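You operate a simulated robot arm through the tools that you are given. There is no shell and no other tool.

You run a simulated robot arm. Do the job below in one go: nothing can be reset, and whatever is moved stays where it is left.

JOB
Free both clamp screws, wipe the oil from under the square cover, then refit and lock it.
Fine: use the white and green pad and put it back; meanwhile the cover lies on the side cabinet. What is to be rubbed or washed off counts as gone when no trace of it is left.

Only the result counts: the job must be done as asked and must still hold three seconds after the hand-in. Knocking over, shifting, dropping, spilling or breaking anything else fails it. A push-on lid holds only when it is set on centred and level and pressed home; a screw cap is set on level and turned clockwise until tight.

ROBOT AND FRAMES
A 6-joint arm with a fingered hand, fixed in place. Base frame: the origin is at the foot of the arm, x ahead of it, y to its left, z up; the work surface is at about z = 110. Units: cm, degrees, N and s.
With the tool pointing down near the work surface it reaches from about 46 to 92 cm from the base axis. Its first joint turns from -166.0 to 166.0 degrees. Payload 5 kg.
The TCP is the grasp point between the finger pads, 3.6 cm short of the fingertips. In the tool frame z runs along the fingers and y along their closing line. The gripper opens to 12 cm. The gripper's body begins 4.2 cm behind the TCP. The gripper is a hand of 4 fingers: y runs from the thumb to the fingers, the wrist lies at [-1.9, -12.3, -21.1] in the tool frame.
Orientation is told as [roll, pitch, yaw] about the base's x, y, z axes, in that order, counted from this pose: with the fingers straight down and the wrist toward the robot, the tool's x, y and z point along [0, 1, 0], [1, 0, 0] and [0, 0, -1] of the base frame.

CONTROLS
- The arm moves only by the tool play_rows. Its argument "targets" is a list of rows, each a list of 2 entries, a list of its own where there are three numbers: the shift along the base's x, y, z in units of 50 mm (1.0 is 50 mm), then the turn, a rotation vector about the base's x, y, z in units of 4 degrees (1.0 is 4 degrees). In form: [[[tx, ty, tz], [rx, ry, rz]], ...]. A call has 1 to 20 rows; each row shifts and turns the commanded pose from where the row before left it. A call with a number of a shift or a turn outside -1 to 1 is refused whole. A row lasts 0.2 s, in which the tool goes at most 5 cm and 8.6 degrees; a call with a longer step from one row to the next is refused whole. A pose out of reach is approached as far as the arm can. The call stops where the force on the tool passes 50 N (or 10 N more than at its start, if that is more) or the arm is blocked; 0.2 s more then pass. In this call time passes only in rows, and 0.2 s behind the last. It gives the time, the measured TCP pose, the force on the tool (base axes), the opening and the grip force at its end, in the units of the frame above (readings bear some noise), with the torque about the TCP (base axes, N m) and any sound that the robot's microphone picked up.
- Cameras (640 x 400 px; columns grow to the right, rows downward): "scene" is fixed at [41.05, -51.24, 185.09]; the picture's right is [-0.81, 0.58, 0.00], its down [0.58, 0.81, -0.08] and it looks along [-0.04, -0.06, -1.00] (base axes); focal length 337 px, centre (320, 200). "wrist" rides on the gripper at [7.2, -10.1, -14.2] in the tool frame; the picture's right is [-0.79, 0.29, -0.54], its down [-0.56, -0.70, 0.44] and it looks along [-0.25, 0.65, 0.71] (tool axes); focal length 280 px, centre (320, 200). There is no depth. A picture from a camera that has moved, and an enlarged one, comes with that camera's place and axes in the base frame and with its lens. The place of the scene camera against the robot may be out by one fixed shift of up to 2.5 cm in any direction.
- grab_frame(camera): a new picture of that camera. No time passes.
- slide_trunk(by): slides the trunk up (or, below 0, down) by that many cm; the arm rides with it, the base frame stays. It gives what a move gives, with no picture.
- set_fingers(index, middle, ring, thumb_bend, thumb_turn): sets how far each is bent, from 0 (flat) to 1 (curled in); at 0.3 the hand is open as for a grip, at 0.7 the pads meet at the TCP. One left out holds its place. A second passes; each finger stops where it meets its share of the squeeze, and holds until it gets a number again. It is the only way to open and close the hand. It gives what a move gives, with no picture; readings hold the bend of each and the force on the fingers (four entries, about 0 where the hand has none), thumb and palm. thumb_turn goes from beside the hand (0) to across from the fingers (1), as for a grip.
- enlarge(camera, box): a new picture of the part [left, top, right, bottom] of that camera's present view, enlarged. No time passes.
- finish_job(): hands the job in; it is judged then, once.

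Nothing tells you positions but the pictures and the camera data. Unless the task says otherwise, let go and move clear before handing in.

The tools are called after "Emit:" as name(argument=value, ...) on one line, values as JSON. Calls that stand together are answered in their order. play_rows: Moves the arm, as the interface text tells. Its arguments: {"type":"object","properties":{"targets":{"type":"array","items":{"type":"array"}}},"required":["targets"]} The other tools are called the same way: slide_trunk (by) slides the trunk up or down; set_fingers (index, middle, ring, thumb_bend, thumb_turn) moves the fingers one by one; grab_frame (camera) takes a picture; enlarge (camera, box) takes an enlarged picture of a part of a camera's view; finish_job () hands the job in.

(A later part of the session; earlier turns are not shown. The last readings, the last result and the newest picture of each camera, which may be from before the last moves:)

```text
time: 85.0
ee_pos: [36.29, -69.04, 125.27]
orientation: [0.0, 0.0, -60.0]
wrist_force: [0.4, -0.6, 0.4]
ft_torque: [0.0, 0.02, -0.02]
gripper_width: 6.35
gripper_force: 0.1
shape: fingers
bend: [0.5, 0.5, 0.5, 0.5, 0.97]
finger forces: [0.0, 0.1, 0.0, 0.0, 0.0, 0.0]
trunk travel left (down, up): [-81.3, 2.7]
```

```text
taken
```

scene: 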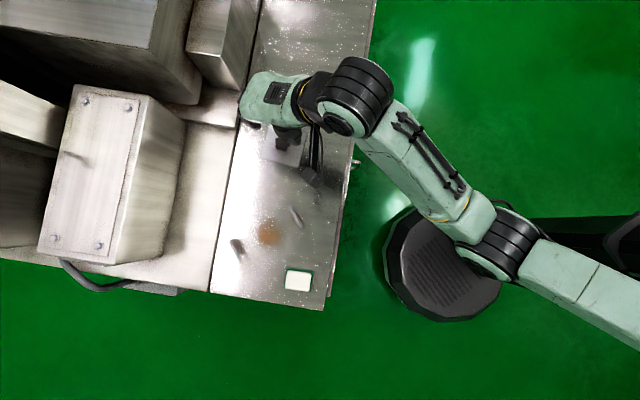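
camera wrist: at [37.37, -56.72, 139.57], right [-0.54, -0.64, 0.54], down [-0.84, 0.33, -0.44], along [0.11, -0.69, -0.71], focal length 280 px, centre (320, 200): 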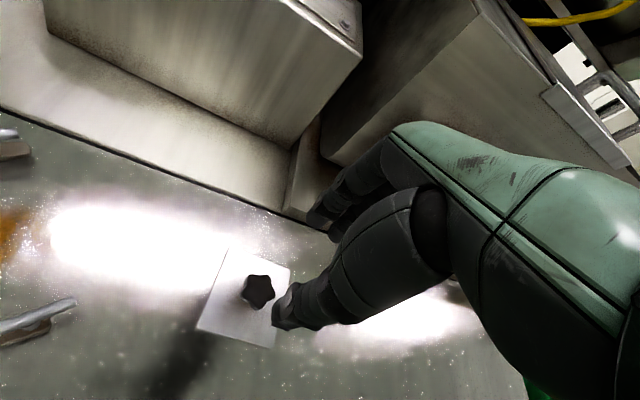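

The cover is parked safely. Next I'll move over the pad near (50, -43.3) with the fingers closing across its length.

Emit:
play_rows(targets=[[[0.305, 0.571, 0], [0, 0, 1]], [[0.305, 0.571, 0], [0, 0, 1]], [[0.305, 0.571, 0], [0, 0, 1]], [[0.305, 0.571, 0], [0, 0, 1]], [[0.305, 0.571, 0], [0, 0, 0]], [[0.305, 0.571, 0], [0, 0, 0]], [[0.305, 0.571, 0], [0, 0, 0]], [[0.305, 0.571, 0], [0, 0, 0]], [[0.305, 0.571, 0], [0, 0, 0]]])

Emit:
set_fingers(index=0.4, middle=0.4, ring=0.4, thumb_bend=0.4)

Emit:
grab_frame(camera="wrist")

Emit:
enlarge(camera="scene", box=[215, 120, 345, 310])

```text
time: 87.0
ee_pos: [49.99, -43.28, 125.0]
orientation: [-0.2, 0.0, -44.0]
wrist_force: [0.1, -0.3, -0.7]
ft_torque: [-0.03, 0.01, -0.02]
gripper_width: 6.39
gripper_force: 0.0
shape: fingers
bend: [0.5, 0.5, 0.5, 0.5, 0.97]
finger forces: [0.1, 0.0, 0.1, 0.1, 0.0, 0.0]
trunk travel left (down, up): [-81.3, 2.7]
```

```text
time: 88.0
ee_pos: [49.86, -43.4, 124.98]
orientation: [0.0, 0.0, -44.1]
wrist_force: [-0.3, 0.1, 0.4]
ft_torque: [-0.01, -0.02, 0.02]
gripper_width: 9.39
gripper_force: 0.1
shape: fingers
bend: [0.4, 0.4, 0.4, 0.4, 0.97]
finger forces: [0.1, 0.0, 0.0, 0.0, 0.1, 0.0]
trunk travel left (down, up): [-81.3, 2.7]
```

```text
taken
camera wrist: at [47.51, -31.14, 139.29], right [-0.34, -0.77, 0.54], down [-0.89, 0.08, -0.44], along [0.29, -0.63, -0.71], focal length 280 px, centre (320, 200)
```

wrist: 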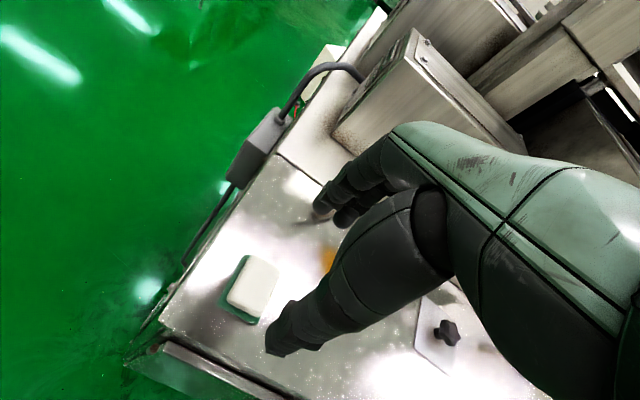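

```text
2.11 times, centred on (280, 215) of scene
camera zoom: at [41.05, -51.24, 185.09], right [-0.81, 0.58, 0.0], down [0.58, 0.81, -0.08], along [-0.04, -0.06, -1.0], focal length 710 px, centre (404, 168)
```

zoom: 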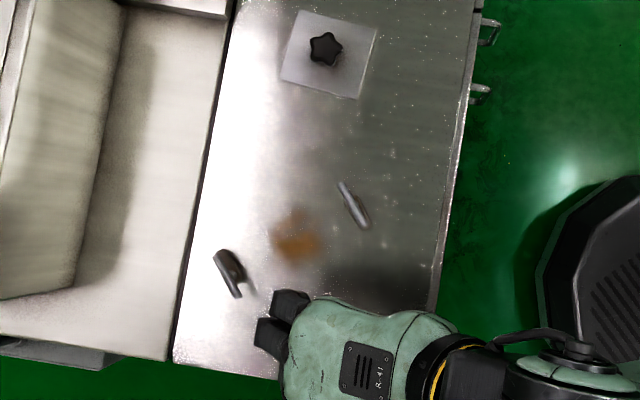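

Emit:
enlarge(camera="wrist", box=[180, 220, 360, 380])

```text
2.50 times, centred on (270, 300) of wrist
camera zoom: at [47.51, -31.14, 139.29], right [-0.34, -0.77, 0.54], down [-0.89, 0.08, -0.44], along [0.29, -0.63, -0.71], focal length 701 px, centre (445, -50)
```

zoom: 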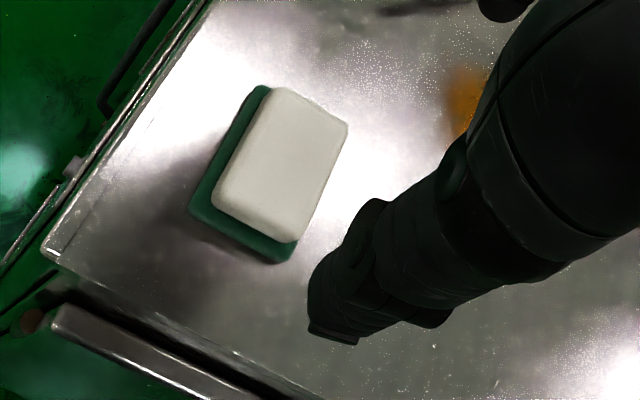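

The pad's centre is about (50.2, -43.2), about 5.6 × 4.4 cm, 2.2 cm tall. I'll lower over it with the fingers spanning its long side.

Emit:
play_rows(targets=[[[0.05, 0.03, -0.4], [0, 0, 0]], [[0, 0, -0.4], [0, 0, 0]], [[0, 0, -0.4], [0, 0, 0]], [[0, 0, -0.4], [0, 0, 0]], [[0, 0, -0.3], [0, 0, 0]], [[0, 0, -0.2], [0, 0, 0]]])

Emit:
enlarge(camera="wrist", box=[200, 140, 400, 340])

```text
time: 89.4
ee_pos: [50.19, -43.27, 114.66]
orientation: [0.1, 0.1, -43.9]
wrist_force: [-0.3, -0.3, -0.3]
ft_torque: [-0.05, 0.02, 0.01]
gripper_width: 9.37
gripper_force: 0.1
shape: fingers
bend: [0.4, 0.4, 0.4, 0.4, 0.97]
finger forces: [0.1, 0.0, 0.0, 0.0, 0.0, 0.0]
trunk travel left (down, up): [-81.3, 2.7]
```

```text
2.00 times, centred on (300, 240) of wrist
camera zoom: at [47.88, -31.03, 128.94], right [-0.34, -0.77, 0.54], down [-0.89, 0.08, -0.44], along [0.29, -0.63, -0.71], focal length 561 px, centre (360, 120)
```

zoom: 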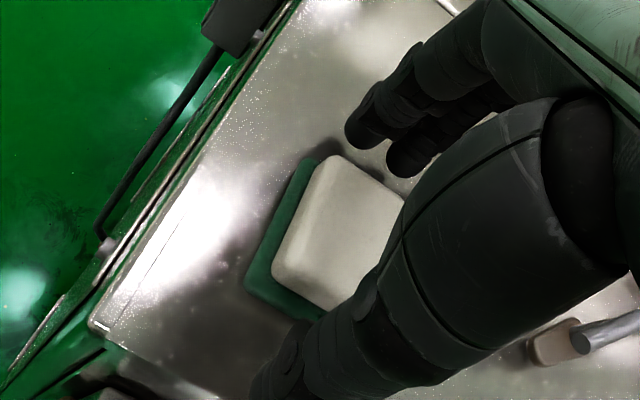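

The pad sits between thumb and fingers. Closing gently.

Emit:
set_fingers(index=0.56, middle=0.56, ring=0.5, thumb_bend=0.56)

Emit:
enlarge(camera="wrist", box=[200, 140, 400, 340])

```text
time: 90.4
ee_pos: [50.15, -43.26, 114.64]
orientation: [0.0, -0.1, -44.0]
wrist_force: [0.9, -0.5, 2.3]
ft_torque: [-0.04, -0.02, 0.01]
gripper_width: 5.45
gripper_force: 3.5
shape: fingers
bend: [0.54, 0.54, 0.5, 0.53, 0.97]
finger forces: [1.8, 1.7, 0.0, 0.0, 3.0, 0.0]
trunk travel left (down, up): [-81.3, 2.7]
```

```text
2.00 times, centred on (300, 240) of wrist
camera zoom: at [47.89, -31.03, 128.98], right [-0.34, -0.77, 0.54], down [-0.89, 0.08, -0.44], along [0.3, -0.63, -0.71], focal length 561 px, centre (360, 120)
```

zoom: 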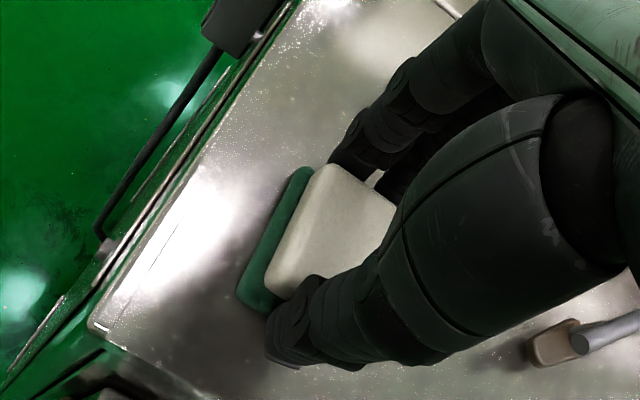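

Contact made. I'll firm up the grip before lifting.

Emit:
set_fingers(index=0.62, middle=0.62, thumb_bend=0.62)

Emit:
play_rows(targets=[[[0, 0, 0.1], [0, 0, 0]], [[0, 0, 0.2], [0, 0, 0]], [[0, 0, 0.4], [0, 0, 0]], [[0, 0, 0.5], [0, 0, 0]]])

Emit:
grab_frame(camera="wrist")

Emit:
enlarge(camera="wrist", box=[200, 140, 400, 340])

```text
time: 91.4
ee_pos: [50.18, -43.22, 114.81]
orientation: [-0.1, -0.1, -44.0]
wrist_force: [2.6, -1.9, 6.1]
ft_torque: [-0.28, -0.18, 0.04]
gripper_width: 5.16
gripper_force: 12.2
shape: fingers
bend: [0.56, 0.58, 0.5, 0.54, 0.97]
finger forces: [6.2, 9.0, 0.0, 0.1, 9.5, 0.0]
trunk travel left (down, up): [-81.3, 2.7]
```

```text
time: 92.4
ee_pos: [50.06, -43.22, 120.67]
orientation: [0.0, 0.1, -44.0]
wrist_force: [0.0, -0.1, 0.1]
ft_torque: [0.0, 0.03, 0.03]
gripper_width: 5.18
gripper_force: 10.1
shape: fingers
bend: [0.56, 0.59, 0.5, 0.54, 0.97]
finger forces: [5.9, 5.0, 0.1, 0.0, 9.5, 0.0]
trunk travel left (down, up): [-81.3, 2.7]
```

```text
taken
camera wrist: at [47.82, -31.04, 134.94], right [-0.34, -0.77, 0.54], down [-0.89, 0.08, -0.44], along [0.29, -0.63, -0.72], focal length 280 px, centre (320, 200)
```

wrist: 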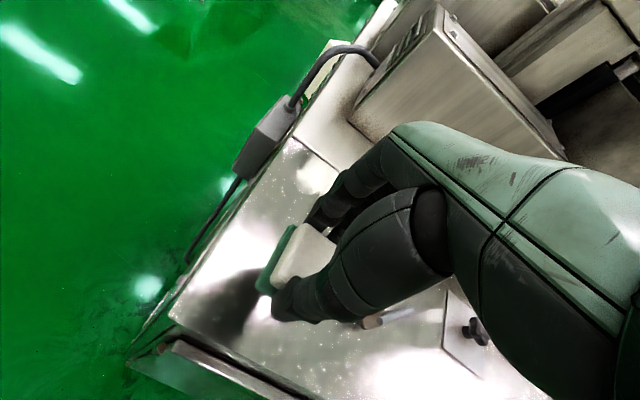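

```text
2.00 times, centred on (300, 240) of wrist
camera zoom: at [47.82, -31.04, 134.94], right [-0.34, -0.77, 0.54], down [-0.89, 0.08, -0.44], along [0.29, -0.63, -0.72], focal length 561 px, centre (360, 120)
```

zoom: 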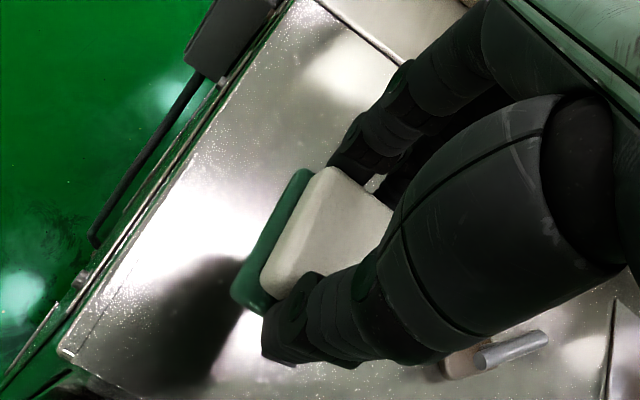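

The pad is held (about 10 N). I'll carry it over the oil at (49.7, -55.4), turning so that the fingers clear both T-bars.

Emit:
play_rows(targets=[[[0, -0.2, 0], [0, 0, -1]], [[0, -0.2, 0], [0, 0, -1]], [[0, -0.2, 0], [0, 0, -1]], [[0, -0.2, 0], [0, 0, -1]], [[0, -0.2, 0], [0, 0, -1]], [[0, -0.2, 0], [0, 0, -1]], [[0, -0.2, 0], [0, 0, -1]], [[0, -0.2, 0], [0, 0, -1]], [[0, -0.2, 0], [0, 0, -1]], [[-0.04, -0.2, 0], [0, 0, -1]], [[-0.04, -0.2, 0], [0, 0, -1]], [[0, -0.24, 0], [0, 0, -0.5]]])

Emit:
play_rows(targets=[[[0, 0, -0.4], [0, 0, 0]], [[0, 0, -0.4], [0, 0, 0]], [[0, 0, -0.3], [0, 0, 0]], [[0, 0, -0.1], [0, 0, 0]]])

Emit:
grab_frame(camera="wrist")

Emit:
enlarge(camera="scene", box=[215, 190, 315, 265])

```text
time: 95.0
ee_pos: [49.65, -55.44, 120.45]
orientation: [0.0, -0.1, -90.0]
wrist_force: [-0.4, -0.1, 0.9]
ft_torque: [0.02, 0.0, 0.01]
gripper_width: 5.14
gripper_force: 9.9
shape: fingers
bend: [0.56, 0.59, 0.5, 0.54, 0.97]
finger forces: [5.9, 4.7, 0.0, 0.0, 9.5, 0.0]
trunk travel left (down, up): [-81.3, 2.7]
```

```text
time: 96.0
ee_pos: [49.7, -55.48, 114.89]
orientation: [0.1, -0.2, -90.1]
wrist_force: [1.1, -0.2, 4.9]
ft_torque: [-0.18, 0.07, 0.02]
gripper_width: 5.14
gripper_force: 12.9
shape: fingers
bend: [0.56, 0.59, 0.5, 0.54, 0.97]
finger forces: [5.5, 10.1, 0.1, 0.0, 10.0, 0.0]
trunk travel left (down, up): [-81.3, 2.7]
```

```text
taken
camera wrist: at [56.9, -45.33, 129.13], right [-0.79, -0.29, 0.54], down [-0.56, 0.7, -0.45], along [-0.25, -0.66, -0.71], focal length 280 px, centre (320, 200)
```

wrist: 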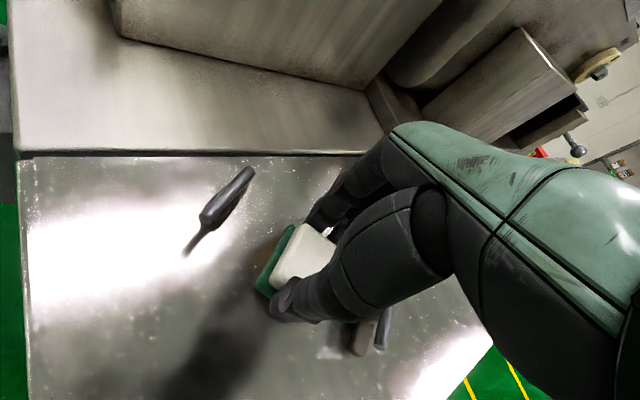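

```text
5.33 times, centred on (265, 228) of scene
camera zoom: at [41.05, -51.24, 185.09], right [-0.81, 0.58, 0.0], down [0.58, 0.81, -0.08], along [-0.04, -0.06, -1.0], focal length 1799 px, centre (613, 53)
```

zoom: 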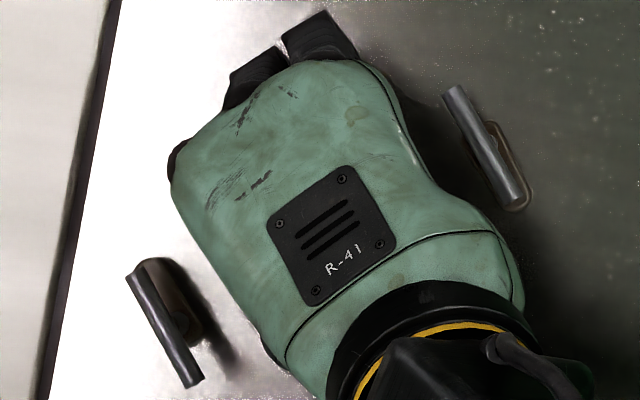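

The pad touches with about 5 N. I'll press slightly more and wipe with strokes covering the stain.

Emit:
play_rows(targets=[[[0, 0, -0.04], [0, 0, 0]], [[0, 0.25, 0], [0, 0, 0]], [[0, 0.25, 0], [0, 0, 0]], [[0, -0.25, 0], [0, 0, 0]], [[0, -0.25, 0], [0, 0, 0]], [[0, -0.25, 0], [0, 0, 0]], [[0, -0.25, 0], [0, 0, 0]], [[0, 0.25, 0], [0, 0, 0]], [[0, 0.25, 0], [0, 0, 0]]])

Emit:
enlarge(camera="wrist", box=[200, 140, 400, 340])

```text
time: 98.0
ee_pos: [49.55, -55.48, 114.82]
orientation: [0.1, -0.3, -90.1]
wrist_force: [0.3, -6.6, 16.0]
ft_torque: [-0.74, 0.12, 0.11]
gripper_width: 5.12
gripper_force: 17.9
shape: fingers
bend: [0.56, 0.57, 0.5, 0.55, 0.97]
finger forces: [7.5, 19.4, 0.1, 0.0, 9.0, 0.0]
trunk travel left (down, up): [-81.3, 2.7]
```

```text
2.00 times, centred on (300, 240) of wrist
camera zoom: at [56.68, -45.39, 129.02], right [-0.79, -0.29, 0.54], down [-0.56, 0.7, -0.45], along [-0.25, -0.66, -0.71], focal length 561 px, centre (360, 120)
```

zoom: 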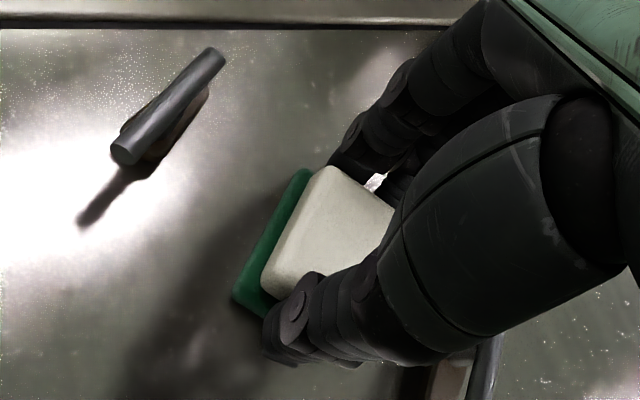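

Pressing at 16 N. Continuing with strokes to both sides.

Emit:
play_rows(targets=[[[0.2, 0, 0.01], [0, 0, 0]], [[0.2, 0, 0], [0, 0, 0]], [[0, 0.25, 0], [0, 0, 0]], [[0, 0.25, 0], [0, 0, 0]], [[0, -0.25, 0], [0, 0, 0]], [[0, -0.25, 0], [0, 0, 0]], [[0, -0.25, 0], [0, 0, 0]], [[0, -0.25, 0], [0, 0, 0]], [[0, 0.25, 0], [0, 0, 0]], [[0, 0.25, 0], [0, 0, 0]], [[-0.2, 0, 0], [0, 0, 0]], [[-0.2, 0, 0], [0, 0, 0]]])

Emit:
play_rows(targets=[[[-0.2, 0, 0], [0, 0, 0]], [[-0.15, 0, 0], [0, 0, 0]], [[0, 0.25, 0], [0, 0, 0]], [[0, 0.2, 0], [0, 0, 0]], [[0, -0.2, 0], [0, 0, 0]], [[0, -0.25, 0], [0, 0, 0]], [[0, -0.25, 0], [0, 0, 0]], [[0, -0.25, 0], [0, 0, 0]], [[0, 0.25, 0], [0, 0, 0]], [[0, 0.25, 0], [0, 0, 0]], [[0.15, 0, 0], [0, 0, 0]], [[0.2, 0, 0], [0, 0, 0]]])

Emit:
play_rows(targets=[[[0, 0, 0.3], [0, 0, 0]], [[0, 0, 0.5], [0, 0, 0]], [[0, 0.5, 0.3], [0, 0, 0]], [[0, 0.6, 0], [0, 0, 0]], [[0, 0.6, 0], [0, 0, 0]], [[0, 0.6, 0], [0, 0, 0]]])

Emit:
grab_frame(camera="wrist")

Emit:
enlarge(camera="scene", box=[215, 190, 315, 265])

```text
time: 100.6
ee_pos: [49.8, -55.26, 114.72]
orientation: [0.2, -0.1, -90.0]
wrist_force: [5.3, 0.5, 17.7]
ft_torque: [-0.32, -0.03, 0.14]
gripper_width: 5.14
gripper_force: 18.0
shape: fingers
bend: [0.57, 0.58, 0.5, 0.55, 0.96]
finger forces: [6.0, 16.9, 0.0, 0.0, 12.8, 0.0]
trunk travel left (down, up): [-81.3, 2.7]
```

```text
time: 103.2
ee_pos: [49.52, -55.34, 114.75]
orientation: [0.1, -0.1, -90.0]
wrist_force: [-7.3, -1.8, 18.1]
ft_torque: [-0.52, 0.43, -0.16]
gripper_width: 5.14
gripper_force: 19.1
shape: fingers
bend: [0.57, 0.58, 0.5, 0.55, 0.96]
finger forces: [7.4, 19.0, 0.0, 0.0, 11.6, 0.0]
trunk travel left (down, up): [-81.3, 2.7]
```

```text
time: 104.6
ee_pos: [49.7, -43.81, 120.21]
orientation: [0.0, -0.1, -89.9]
wrist_force: [0.6, -0.3, -0.6]
ft_torque: [0.01, 0.0, -0.01]
gripper_width: 5.16
gripper_force: 9.9
shape: fingers
bend: [0.56, 0.59, 0.5, 0.55, 0.97]
finger forces: [6.2, 3.9, 0.1, 0.0, 9.9, 0.0]
trunk travel left (down, up): [-81.3, 2.7]
```

```text
taken
camera wrist: at [56.87, -33.77, 134.4], right [-0.79, -0.29, 0.54], down [-0.56, 0.7, -0.44], along [-0.25, -0.65, -0.71], focal length 280 px, centre (320, 200)
```

wrist: 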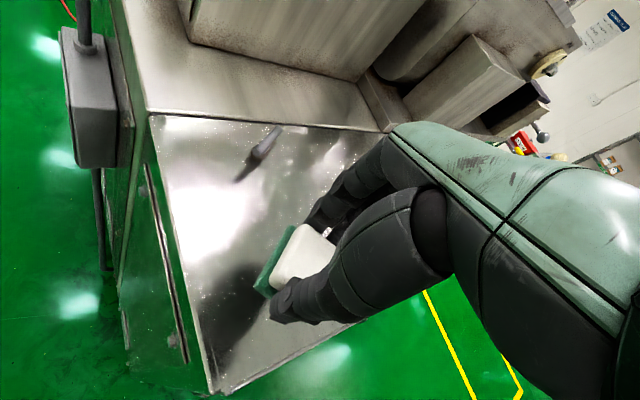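

```text
5.33 times, centred on (265, 228) of scene
camera zoom: at [41.05, -51.24, 185.09], right [-0.81, 0.58, 0.0], down [0.58, 0.81, -0.08], along [-0.04, -0.06, -1.0], focal length 1799 px, centre (613, 53)
```

zoom: 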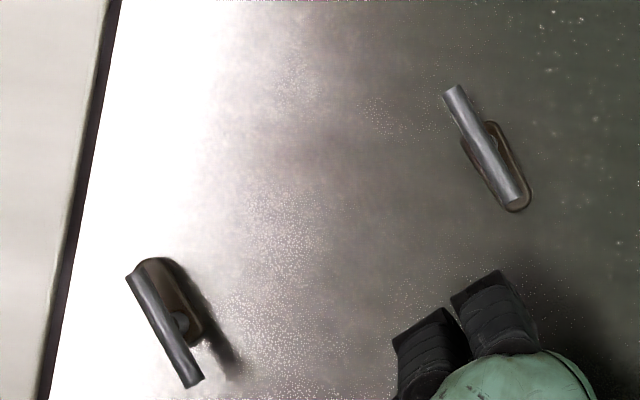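

The oil appears gone. I'll zoom in closely to check for any trace.

Emit:
enlarge(camera="scene", box=[245, 205, 295, 245])

Emit:
enlarge(camera="scene", box=[230, 190, 320, 250])

```text
10.00 times, centred on (270, 225) of scene
camera zoom: at [41.05, -51.24, 185.09], right [-0.81, 0.58, 0.0], down [0.58, 0.81, -0.08], along [-0.04, -0.06, -1.0], focal length 3374 px, centre (820, -50)
```

zoom: 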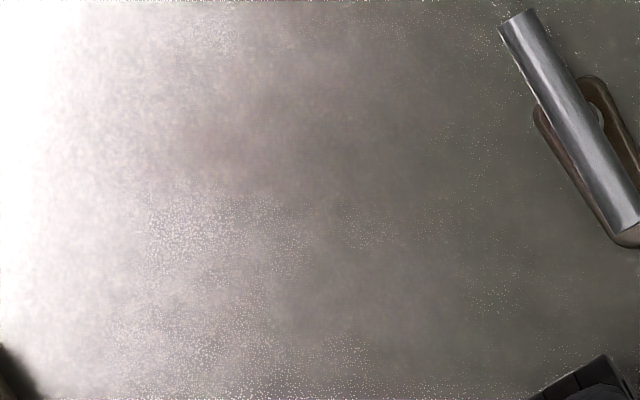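

```text
6.67 times, centred on (275, 220) of scene
camera zoom: at [41.05, -51.24, 185.09], right [-0.81, 0.58, 0.0], down [0.58, 0.81, -0.08], along [-0.04, -0.06, -1.0], focal length 2249 px, centre (620, 67)
```

zoom: 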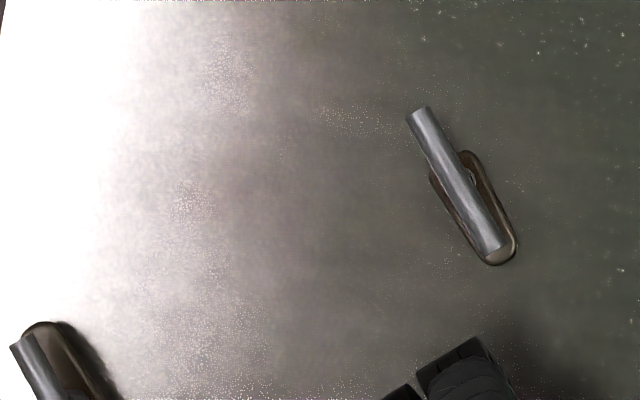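

There's perhaps a faint tint toward the far-left part, so I'll do a second, wider wipe to be safe.

Emit:
play_rows(targets=[[[0, -0.6, 0], [0, 0, 0]], [[0, -0.6, 0], [0, 0, 0]], [[0, -0.6, 0], [0, 0, 0]], [[0, -0.6, 0], [0, 0, 0]], [[0, 0, -0.5], [0, 0, 0]], [[0, 0, -0.5], [0, 0, 0]], [[0, 0, -0.1], [0, 0, 0]]])

Emit:
play_rows(targets=[[[0, -0.3, 0], [0, 0, 0]], [[0, -0.3, 0], [0, 0, 0]], [[0.25, 0, 0], [0, 0, 0]], [[0.25, 0, 0], [0, 0, 0]], [[0, 0.3, 0], [0, 0, 0]], [[0, 0.3, 0], [0, 0, 0]], [[0, 0.3, 0], [0, 0, 0]], [[0, 0.3, 0], [0, 0, 0]], [[-0.25, 0, 0], [0, 0, 0]], [[0, -0.3, 0], [0, 0, 0]], [[0, -0.3, 0], [0, 0, 0]], [[0, -0.3, 0], [0, 0, 0]], [[0, -0.4, 0], [0, 0, 0]], [[-0.25, 0, 0], [0, 0, 0]], [[0, 0.3, 0], [0, 0, 0]], [[0, 0.3, 0], [0, 0, 0]], [[0, 0.3, 0], [0, 0, 0]], [[0, 0.3, 0], [0, 0, 0]]])

Emit:
play_rows(targets=[[[-0.2, 0, 0], [0, 0, 0]], [[0, -0.3, 0], [0, 0, 0]], [[0, -0.3, 0], [0, 0, 0]], [[0, -0.3, 0], [0, 0, 0]], [[0, -0.3, 0], [0, 0, 0]], [[-0.2, 0, 0], [0, 0, 0]], [[0, 0.3, 0], [0, 0, 0]], [[0, 0.3, 0], [0, 0, 0]], [[0, 0.3, 0], [0, 0, 0]], [[0.2, 0, 0], [0, 0, 0]], [[0.2, 0, 0], [0, 0, 0]]])

Emit:
play_rows(targets=[[[0, 0, 0.3], [0, 0, 0]], [[0, 0, 0.5], [0, 0, 0]], [[0, 0.5, 0.3], [0, 0, 0]], [[0, 0.6, 0], [0, 0, 0]], [[0, 0.6, 0], [0, 0, 0]], [[0, 0.5, 0], [0, 0, 0]]])

Emit:
enlarge(camera="scene", box=[245, 205, 295, 245])

Emit:
grab_frame(camera="wrist")

```text
time: 106.2
ee_pos: [49.91, -55.93, 114.9]
orientation: [0.3, -0.2, -89.9]
wrist_force: [1.4, -1.2, 7.0]
ft_torque: [-0.24, 0.05, 0.07]
gripper_width: 5.13
gripper_force: 14.2
shape: fingers
bend: [0.57, 0.59, 0.5, 0.55, 0.96]
finger forces: [5.5, 12.1, 0.0, 0.0, 10.9, 0.1]
trunk travel left (down, up): [-81.3, 2.7]
```

```text
time: 110.0
ee_pos: [49.55, -53.33, 114.78]
orientation: [0.2, -0.1, -90.0]
wrist_force: [-2.3, -5.4, 20.9]
ft_torque: [-0.84, 0.44, 0.04]
gripper_width: 5.13
gripper_force: 18.9
shape: fingers
bend: [0.56, 0.57, 0.5, 0.55, 0.97]
finger forces: [8.5, 19.9, 0.1, 0.0, 9.6, 0.1]
trunk travel left (down, up): [-81.3, 2.7]
```

```text
time: 112.4
ee_pos: [49.47, -54.69, 114.64]
orientation: [0.1, 0.0, -90.1]
wrist_force: [-7.1, -0.3, 17.7]
ft_torque: [-0.46, 0.47, -0.19]
gripper_width: 5.15
gripper_force: 17.9
shape: fingers
bend: [0.56, 0.58, 0.5, 0.55, 0.96]
finger forces: [8.2, 16.2, 0.1, 0.0, 12.0, 0.0]
trunk travel left (down, up): [-81.3, 2.7]
```

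```text
time: 113.8
ee_pos: [49.86, -43.91, 119.96]
orientation: [0.0, 0.1, -90.1]
wrist_force: [1.2, 0.3, -0.5]
ft_torque: [0.0, 0.01, 0.0]
gripper_width: 5.13
gripper_force: 10.0
shape: fingers
bend: [0.56, 0.59, 0.5, 0.55, 0.97]
finger forces: [6.1, 3.9, 0.1, 0.1, 9.9, 0.0]
trunk travel left (down, up): [-81.3, 2.7]
```

```text
10.00 times, centred on (270, 225) of scene
camera zoom: at [41.05, -51.24, 185.09], right [-0.81, 0.58, 0.0], down [0.58, 0.81, -0.08], along [-0.04, -0.06, -1.0], focal length 3374 px, centre (820, -50)
```

zoom: 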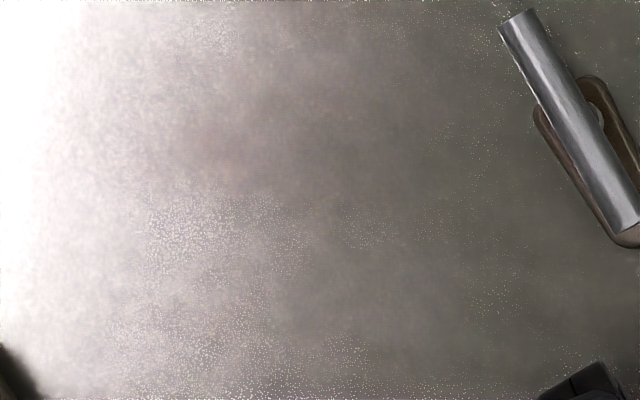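

```text
taken
camera wrist: at [57.02, -33.74, 134.3], right [-0.79, -0.29, 0.54], down [-0.56, 0.7, -0.44], along [-0.25, -0.65, -0.71], focal length 280 px, centre (320, 200)
```

wrist: 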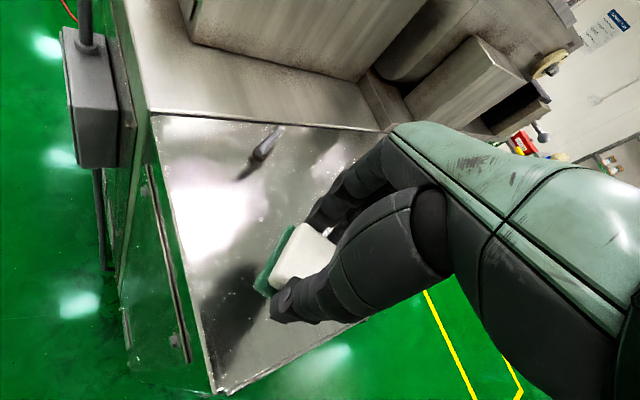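

The surface looks clean (the faint hue is unchanged and matches the reflection; I'll double-check with the wrist camera). Next I'll put the pad back at its original spot.

Emit:
play_rows(targets=[[[0.06, 0.13, 0], [0, 0, 1]], [[0, 0, 0], [0, 0, 1]], [[0, 0, 0], [0, 0, 1]], [[0, 0, 0], [0, 0, 1]], [[0, 0, 0], [0, 0, 1]], [[0, 0, 0], [0, 0, 1]], [[0, 0, 0], [0, 0, 1]], [[0, 0, 0], [0, 0, 1]], [[0, 0, 0], [0, 0, 1]], [[0, 0, 0], [0, 0, 1]], [[0, 0, 0], [0, 0, 1]], [[0, 0, 0], [0, 0, 0.5]]])

Emit:
play_rows(targets=[[[0, 0, -0.4], [0, 0, 0]], [[0, 0, -0.4], [0, 0, 0]], [[0, 0, -0.1], [0, 0, 0]], [[0, 0, -0.06], [0, 0, 0]]])

Emit:
enlarge(camera="wrist", box=[200, 140, 400, 340])

```text
time: 116.4
ee_pos: [50.12, -43.45, 120.03]
orientation: [0.0, 0.0, -43.9]
wrist_force: [-0.4, -0.5, -0.2]
ft_torque: [-0.01, 0.0, 0.0]
gripper_width: 5.13
gripper_force: 9.7
shape: fingers
bend: [0.56, 0.59, 0.5, 0.55, 0.97]
finger forces: [6.0, 3.8, 0.0, 0.0, 10.1, 0.1]
trunk travel left (down, up): [-81.3, 2.7]
```

```text
time: 117.4
ee_pos: [49.96, -43.41, 115.28]
orientation: [0.0, 0.0, -44.0]
wrist_force: [-0.3, 0.4, -0.6]
ft_torque: [0.01, 0.03, -0.01]
gripper_width: 5.14
gripper_force: 10.2
shape: fingers
bend: [0.56, 0.59, 0.5, 0.55, 0.97]
finger forces: [6.2, 3.9, 0.0, 0.0, 9.9, 0.0]
trunk travel left (down, up): [-81.3, 2.7]
```

```text
2.00 times, centred on (300, 240) of wrist
camera zoom: at [47.7, -31.14, 129.56], right [-0.34, -0.77, 0.54], down [-0.89, 0.08, -0.44], along [0.3, -0.63, -0.71], focal length 561 px, centre (360, 120)
```

zoom: 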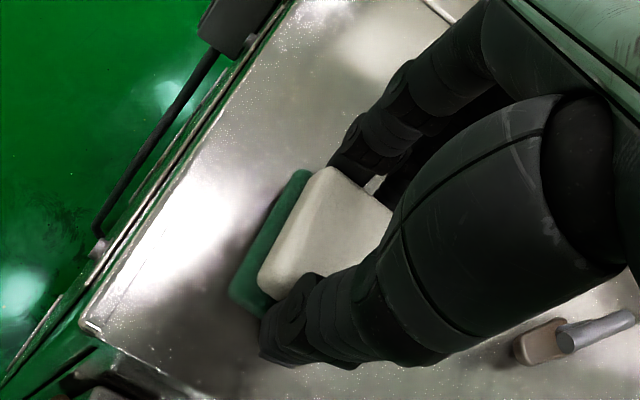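

The pad turned about 5° in the grip, so I'll correct that while lowering to contact.

Emit:
play_rows(targets=[[[0.04, 0.03, 0], [0, 0, 0.7]], [[0, 0, -0.04], [0, 0, 0.6]], [[0, 0, -0.04], [0, 0, 0]], [[0, 0, -0.03], [0, 0, 0]]])

Emit:
set_fingers(index=0.4, middle=0.4, ring=0.4, thumb_bend=0.4)

Emit:
play_rows(targets=[[[0, 0, 0.3], [0, 0, 0]], [[0, 0, 0.5], [0, 0, 0]], [[0, 0, 0.5], [0, 0, 0]], [[0, 0, 0.5], [0, 0, 0]], [[0, 0, 0.5], [0, 0, 0]], [[-0.5, 0, 0], [0, 0, 0]], [[-0.5, 0, 0], [0, 0, 0]]])

Emit:
grab_frame(camera="wrist")

Emit:
enlarge(camera="scene", box=[200, 180, 360, 310])

```text
time: 118.4
ee_pos: [50.18, -43.08, 114.79]
orientation: [0.0, -0.2, -38.7]
wrist_force: [1.0, -1.5, 3.8]
ft_torque: [-0.16, -0.02, 0.0]
gripper_width: 5.16
gripper_force: 12.3
shape: fingers
bend: [0.56, 0.59, 0.5, 0.55, 0.97]
finger forces: [5.7, 7.8, 0.0, 0.0, 10.1, 0.1]
trunk travel left (down, up): [-81.3, 2.7]
```

```text
time: 119.4
ee_pos: [50.19, -43.15, 114.75]
orientation: [0.0, 0.0, -38.8]
wrist_force: [-0.1, 0.1, 0.2]
ft_torque: [-0.04, 0.02, -0.01]
gripper_width: 9.34
gripper_force: 0.1
shape: fingers
bend: [0.4, 0.4, 0.4, 0.4, 0.97]
finger forces: [0.1, 0.1, 0.1, 0.0, 0.1, 0.0]
trunk travel left (down, up): [-81.3, 2.7]
```

```text
time: 121.0
ee_pos: [45.06, -43.11, 126.31]
orientation: [0.1, 0.0, -38.7]
wrist_force: [0.1, -0.5, 0.4]
ft_torque: [0.02, 0.0, 0.01]
gripper_width: 9.4
gripper_force: 0.1
shape: fingers
bend: [0.4, 0.4, 0.4, 0.4, 0.97]
finger forces: [0.0, 0.1, 0.0, 0.1, 0.0, 0.1]
trunk travel left (down, up): [-81.3, 2.7]
```

```text
taken
camera wrist: at [41.62, -31.14, 140.55], right [-0.27, -0.8, 0.54], down [-0.9, 0.0, -0.44], along [0.35, -0.6, -0.71], focal length 280 px, centre (320, 200)
```

wrist: 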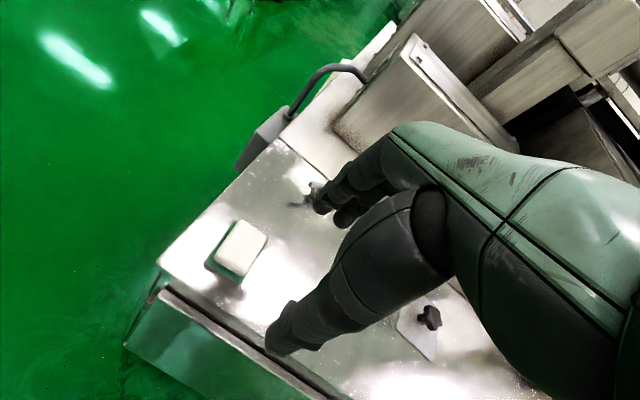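

```text
3.08 times, centred on (280, 245) of scene
camera zoom: at [41.05, -51.24, 185.09], right [-0.81, 0.58, 0.0], down [0.58, 0.81, -0.08], along [-0.04, -0.06, -1.0], focal length 1038 px, centre (443, 62)
```

zoom: 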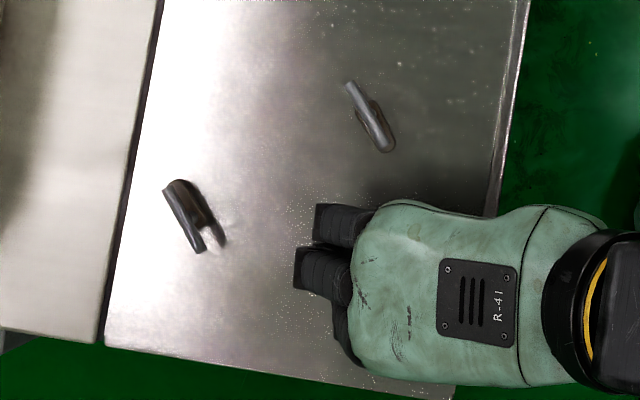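

The pad is back. I'll move toward the parked cover, stopping where the wrist camera sees the wiped spot from another angle.

Emit:
play_rows(targets=[[[-0.14, -0.66, 0], [0, 0, 0]], [[-0.14, -0.66, 0], [0, 0, 0]], [[-0.14, -0.66, 0], [0, 0, 0]], [[-0.14, -0.66, 0], [0, 0, 0]], [[-0.14, -0.66, 0], [0, 0, 0]], [[-0.14, -0.66, 0], [0, 0, 0]], [[-0.14, -0.66, 0], [0, 0, 0]]])

Emit:
grab_frame(camera="wrist")

Emit:
enlarge(camera="wrist", box=[30, 130, 230, 320])

Emit:
enlarge(camera="scene", box=[200, 180, 360, 310])

```text
time: 122.6
ee_pos: [40.21, -66.51, 126.1]
orientation: [0.1, -0.1, -38.8]
wrist_force: [-0.1, -0.3, 0.0]
ft_torque: [0.04, 0.05, 0.03]
gripper_width: 9.39
gripper_force: 0.1
shape: fingers
bend: [0.4, 0.4, 0.4, 0.4, 0.97]
finger forces: [0.0, 0.1, 0.1, 0.0, 0.0, 0.0]
trunk travel left (down, up): [-81.3, 2.7]
```

```text
taken
camera wrist: at [36.8, -54.59, 140.39], right [-0.27, -0.8, 0.54], down [-0.9, 0.0, -0.44], along [0.35, -0.6, -0.71], focal length 280 px, centre (320, 200)
```

wrist: 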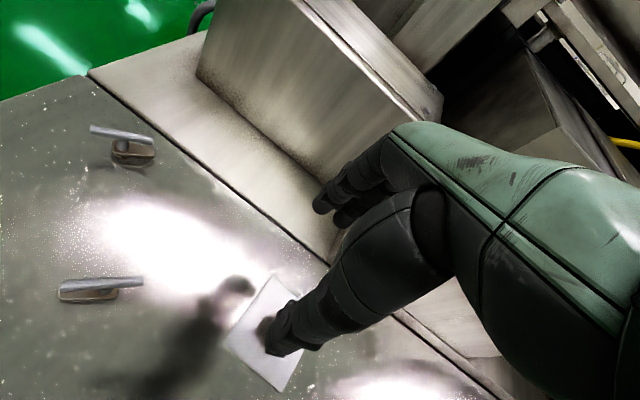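

```text
2.11 times, centred on (130, 225) of wrist
camera zoom: at [36.8, -54.59, 140.39], right [-0.27, -0.8, 0.54], down [-0.9, 0.0, -0.44], along [0.35, -0.6, -0.71], focal length 590 px, centre (720, 147)
```

zoom: 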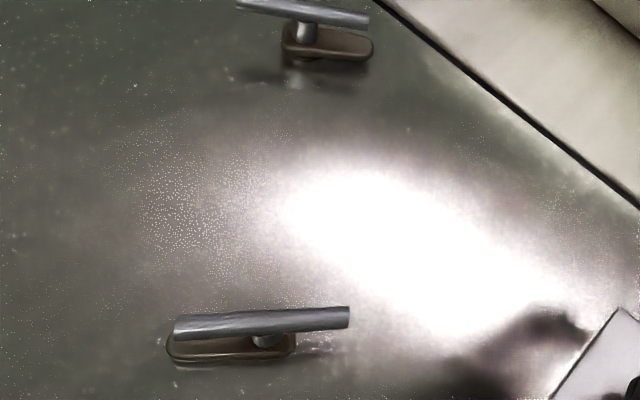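

```text
3.08 times, centred on (280, 245) of scene
camera zoom: at [41.05, -51.24, 185.09], right [-0.81, 0.58, 0.0], down [0.58, 0.81, -0.08], along [-0.04, -0.06, -1.0], focal length 1038 px, centre (443, 62)
```

zoom: 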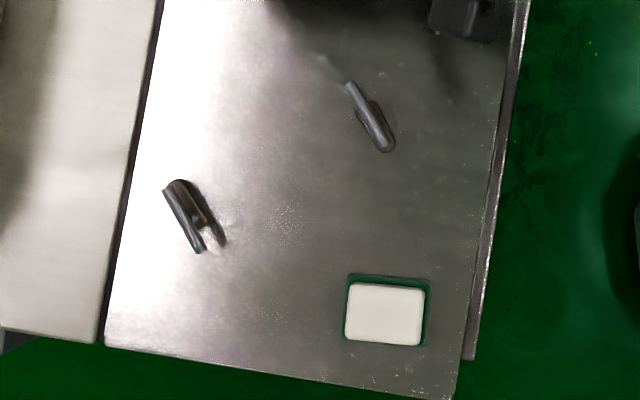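

The wiped spot is clean and the pad is back in place. Next I'll fetch the cover: align at (36.2, -69.2) with yaw -60, as when I released it.

Emit:
play_rows(targets=[[[-0.2, -0.13, 0], [0, 0, -1]], [[-0.2, -0.14, 0], [0, 0, -1]], [[-0.2, -0.14, 0], [0, 0, -1]], [[-0.2, -0.13, 0], [0, 0, -1]], [[0, 0, 0], [0, 0, -1]], [[0, 0, 0], [0, 0, -0.3]]])

Emit:
set_fingers(index=0.5, middle=0.5, ring=0.5, thumb_bend=0.5)

Emit:
grab_frame(camera="wrist")

```text
time: 124.0
ee_pos: [36.29, -69.02, 126.2]
orientation: [0.0, 0.0, -60.0]
wrist_force: [0.4, 1.2, -0.9]
ft_torque: [0.0, -0.02, 0.03]
gripper_width: 9.39
gripper_force: 0.2
shape: fingers
bend: [0.4, 0.4, 0.4, 0.4, 0.97]
finger forces: [0.0, 0.1, 0.1, 0.0, 0.0, 0.0]
trunk travel left (down, up): [-81.3, 2.7]
```

```text
time: 125.0
ee_pos: [36.4, -69.02, 126.21]
orientation: [0.1, 0.0, -60.0]
wrist_force: [-0.5, -0.1, -1.4]
ft_torque: [0.02, 0.0, -0.05]
gripper_width: 6.52
gripper_force: 0.1
shape: fingers
bend: [0.5, 0.5, 0.5, 0.5, 0.97]
finger forces: [0.0, 0.1, 0.1, 0.0, 0.0, 0.0]
trunk travel left (down, up): [-81.3, 2.7]
```

```text
taken
camera wrist: at [37.54, -56.65, 140.43], right [-0.54, -0.64, 0.54], down [-0.84, 0.33, -0.44], along [0.11, -0.69, -0.71], focal length 280 px, centre (320, 200)
```

wrist: 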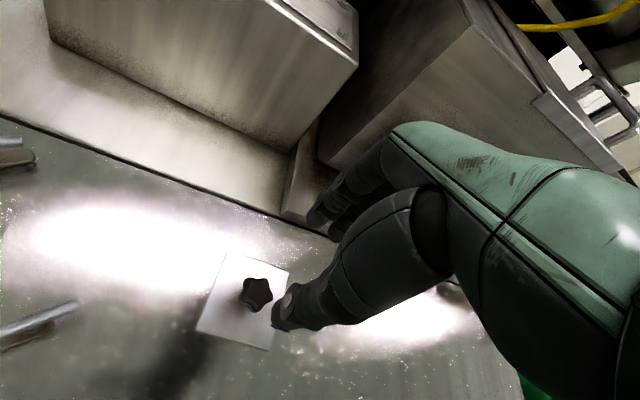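

Emit:
play_rows(targets=[[[-0.03, -0.03, -0.4], [0, 0, 0]], [[0, 0, -0.4], [0, 0, 0]], [[0, 0, -0.4], [0, 0, 0]], [[0, 0, -0.4], [0, 0, 0]], [[0, 0, -0.4], [0, 0, 0]], [[0, 0, -0.31], [0, 0, 0]]])

Emit:
set_fingers(index=0.7, middle=0.7, ring=0.7, thumb_bend=0.7)

Emit:
enlarge(camera="wrist", box=[220, 160, 400, 320])

```text
time: 126.4
ee_pos: [36.31, -69.2, 114.67]
orientation: [0.1, 0.0, -60.0]
wrist_force: [0.3, -0.6, -0.2]
ft_torque: [0.0, -0.01, 0.0]
gripper_width: 6.49
gripper_force: 0.0
shape: fingers
bend: [0.5, 0.5, 0.5, 0.5, 0.97]
finger forces: [0.0, 0.0, 0.0, 0.0, 0.1, 0.0]
trunk travel left (down, up): [-81.3, 2.7]
```

```text
time: 127.4
ee_pos: [36.2, -69.27, 114.56]
orientation: [0.0, 0.0, -60.0]
wrist_force: [-0.6, 0.4, -0.3]
ft_torque: [0.02, 0.02, -0.02]
gripper_width: 3.01
gripper_force: 9.9
shape: fingers
bend: [0.63, 0.67, 0.7, 0.62, 0.97]
finger forces: [6.1, 3.1, 0.0, 0.0, 10.1, 0.0]
trunk travel left (down, up): [-81.3, 2.7]
```

```text
2.50 times, centred on (310, 240) of wrist
camera zoom: at [37.41, -56.88, 128.89], right [-0.54, -0.65, 0.54], down [-0.84, 0.33, -0.44], along [0.11, -0.69, -0.71], focal length 701 px, centre (345, 100)
```

zoom: 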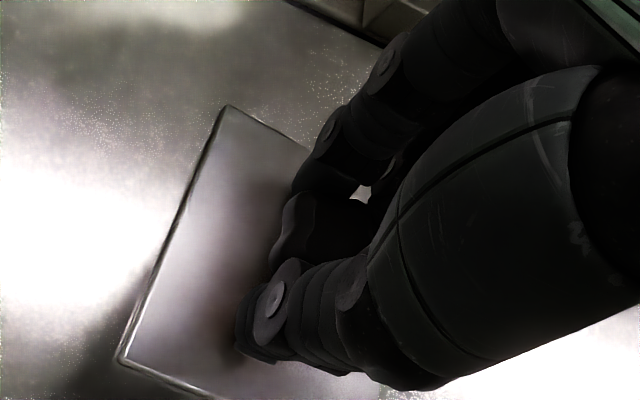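

The cover is gripped again; it's turned about -11° from its original orientation relative to the hand, so I'll place it with +11° of yaw. Lifting and carrying it back to centre (50.2, -55.1).

Emit:
play_rows(targets=[[[0, 0, 0.1], [0, 0, 0]], [[0, 0, 0.2], [0, 0, 0]], [[0, 0, 0.4], [0, 0, 0]], [[0, 0, 0.5], [0, 0, 0]], [[0, 0, 0.3], [0, 0, 0]], [[0.4, 0.4, 0], [0, 0, 0.7]], [[0.4, 0.4, 0], [0, 0, 0.7]], [[0.4, 0.4, 0], [0, 0, 0.7]], [[0.4, 0.4, 0], [0, 0, 0.7]], [[0.4, 0.4, 0], [0, 0, 0]], [[0.4, 0.4, 0], [0, 0, 0]], [[0.4, 0.4, 0], [0, 0, 0]], [[0.03, 0.01, 0], [0, 0, 0]]])

Emit:
grab_frame(camera="wrist")

Emit:
enlarge(camera="wrist", box=[180, 140, 400, 340])

```text
time: 130.2
ee_pos: [50.28, -54.96, 122.11]
orientation: [0.1, 0.0, -48.8]
wrist_force: [0.1, 0.1, -2.2]
ft_torque: [0.0, -0.02, -0.01]
gripper_width: 2.99
gripper_force: 9.8
shape: fingers
bend: [0.63, 0.67, 0.7, 0.62, 0.96]
finger forces: [6.3, 3.2, 0.0, 0.1, 9.7, 0.0]
trunk travel left (down, up): [-81.3, 2.7]
```

```text
taken
camera wrist: at [49.12, -42.68, 136.4], right [-0.4, -0.74, 0.54], down [-0.88, 0.16, -0.44], along [0.24, -0.66, -0.71], focal length 280 px, centre (320, 200)
```

wrist: 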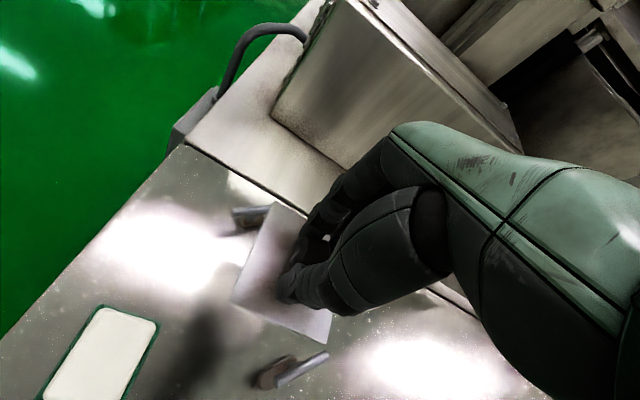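

```text
2.00 times, centred on (290, 240) of wrist
camera zoom: at [49.12, -42.68, 136.4], right [-0.4, -0.74, 0.54], down [-0.88, 0.16, -0.44], along [0.24, -0.66, -0.71], focal length 561 px, centre (380, 120)
```

zoom: 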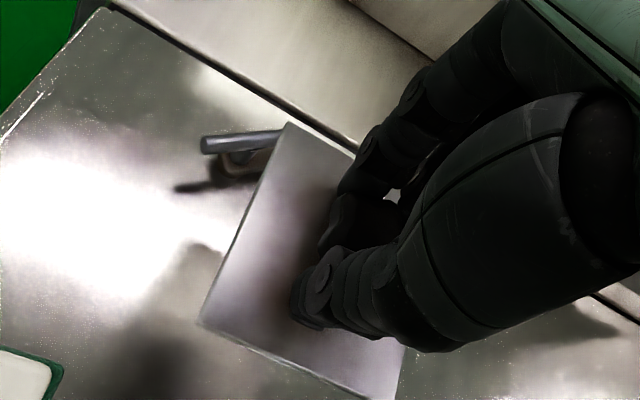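

The cover is aligned within about 2 mm and 1.5°. I'll make a small correction and lower it.

Emit:
play_rows(targets=[[[0, -0.04, -0.2], [0, 0, 0.3]], [[0, 0, -0.4], [0, 0, 0]], [[0, 0, -0.4], [0, 0, 0]], [[0, 0, -0.3], [0, 0, 0]], [[0, 0, -0.1], [0, 0, 0]]])

Emit:
enlarge(camera="wrist", box=[180, 140, 400, 340])

Emit:
enlarge(camera="scene", box=[215, 190, 315, 265])

```text
time: 131.4
ee_pos: [50.34, -55.29, 114.96]
orientation: [0.0, 0.0, -47.6]
wrist_force: [-1.0, 0.4, -1.6]
ft_torque: [-0.01, 0.0, 0.02]
gripper_width: 3.0
gripper_force: 9.5
shape: fingers
bend: [0.63, 0.68, 0.7, 0.62, 0.96]
finger forces: [6.3, 3.2, 0.0, 0.0, 9.7, 0.0]
trunk travel left (down, up): [-81.3, 2.7]
```

```text
2.00 times, centred on (290, 240) of wrist
camera zoom: at [48.87, -42.97, 129.3], right [-0.39, -0.75, 0.54], down [-0.89, 0.14, -0.44], along [0.25, -0.65, -0.71], focal length 561 px, centre (380, 120)
```

zoom: 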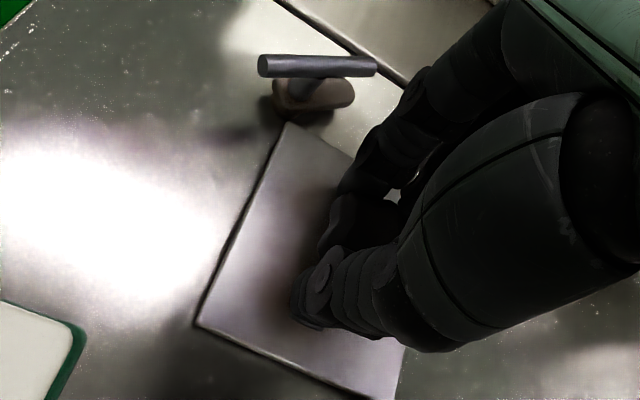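

```text
5.33 times, centred on (265, 228) of scene
camera zoom: at [41.05, -51.24, 185.09], right [-0.81, 0.58, 0.0], down [0.58, 0.81, -0.08], along [-0.04, -0.06, -1.0], focal length 1799 px, centre (613, 53)
```

zoom: 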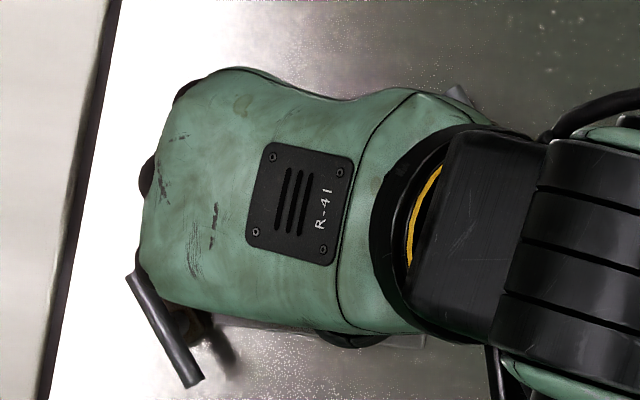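

Corner positions match the original within about 2 mm. Setting it down.

Emit:
play_rows(targets=[[[0, -0.03, -0.03], [0, 0, 0]], [[0, 0, -0.03], [0, 0, 0]], [[0, 0, -0.03], [0, 0, 0]]])

```text
time: 132.2
ee_pos: [50.42, -55.44, 114.66]
orientation: [0.0, 0.0, -47.6]
wrist_force: [0.7, 0.1, -1.5]
ft_torque: [0.01, 0.01, 0.0]
gripper_width: 2.99
gripper_force: 10.4
shape: fingers
bend: [0.63, 0.68, 0.7, 0.62, 0.96]
finger forces: [6.4, 3.3, 0.0, 0.1, 9.9, 0.0]
trunk travel left (down, up): [-81.3, 2.7]
```

Emit:
play_rows(targets=[[[0, 0, -0.02], [0, 0, 0]], [[0, 0, -0.02], [0, 0, 0]], [[0, 0, -0.02], [0, 0, 0]]])

```text
time: 133.0
ee_pos: [50.32, -55.44, 114.58]
orientation: [0.0, 0.0, -47.5]
wrist_force: [1.2, -1.3, 5.5]
ft_torque: [0.02, 0.02, 0.0]
gripper_width: 2.99
gripper_force: 11.0
shape: fingers
bend: [0.63, 0.67, 0.7, 0.63, 0.96]
finger forces: [7.9, 4.4, 0.0, 0.1, 10.1, 0.0]
trunk travel left (down, up): [-81.3, 2.7]
```

The cover is seated and pressed down (5.5 N). Releasing and rising to inspect.

Emit:
set_fingers(index=0.5, middle=0.5, ring=0.5, thumb_bend=0.5)

Emit:
play_rows(targets=[[[0, 0, 0.2], [0, 0, 0]], [[0, 0, 0.4], [0, 0, 0]], [[0, 0, 0.5], [0, 0, 0]], [[0, 0, 0.5], [0, 0, 0]], [[0, 0, 0.4], [0, 0, 0]], [[-0.5, -0.5, 0], [0, 0, 0]], [[-0.5, -0.5, 0], [0, 0, 0]], [[-0.5, -0.5, 0], [0, 0, 0]], [[-0.5, -0.5, 0], [0, 0, 0]]])

Emit:
grab_frame(camera="wrist")

Emit:
enlarge(camera="scene", box=[215, 190, 315, 265])

```text
time: 134.0
ee_pos: [50.32, -55.36, 114.51]
orientation: [0.0, 0.0, -47.6]
wrist_force: [-1.0, 0.9, 5.3]
ft_torque: [-0.15, -0.04, -0.02]
gripper_width: 6.39
gripper_force: 2.7
shape: fingers
bend: [0.5, 0.51, 0.5, 0.5, 0.97]
finger forces: [0.0, 4.9, 0.0, 0.0, 0.0, 0.1]
trunk travel left (down, up): [-81.3, 2.7]
```

```text
time: 136.0
ee_pos: [40.3, -65.73, 124.52]
orientation: [0.2, 0.1, -47.6]
wrist_force: [0.2, -0.5, 0.7]
ft_torque: [0.06, -0.02, 0.0]
gripper_width: 6.39
gripper_force: 0.0
shape: fingers
bend: [0.5, 0.5, 0.5, 0.5, 0.98]
finger forces: [0.0, 0.0, 0.0, 0.1, 0.0, 0.0]
trunk travel left (down, up): [-81.3, 2.7]
```

```text
taken
camera wrist: at [38.66, -53.41, 138.78], right [-0.39, -0.75, 0.54], down [-0.89, 0.14, -0.44], along [0.26, -0.65, -0.71], focal length 280 px, centre (320, 200)
```

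wrist: 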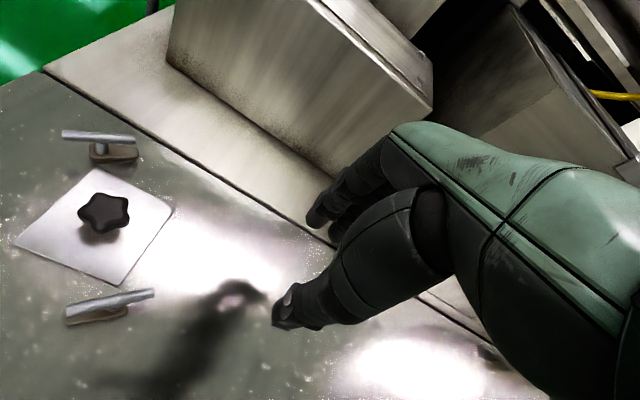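

```text
5.33 times, centred on (265, 228) of scene
camera zoom: at [41.05, -51.24, 185.09], right [-0.81, 0.58, 0.0], down [0.58, 0.81, -0.08], along [-0.04, -0.06, -1.0], focal length 1799 px, centre (613, 53)
```

zoom: 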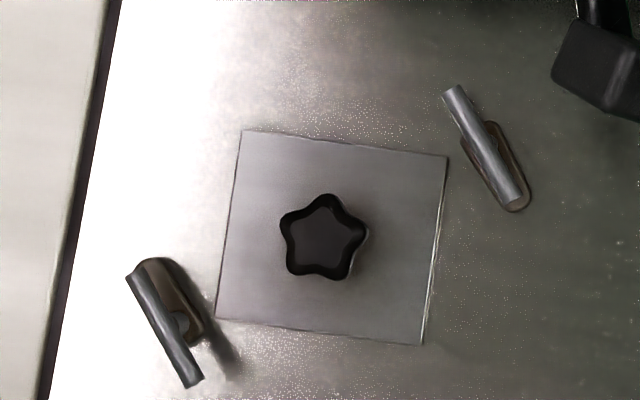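

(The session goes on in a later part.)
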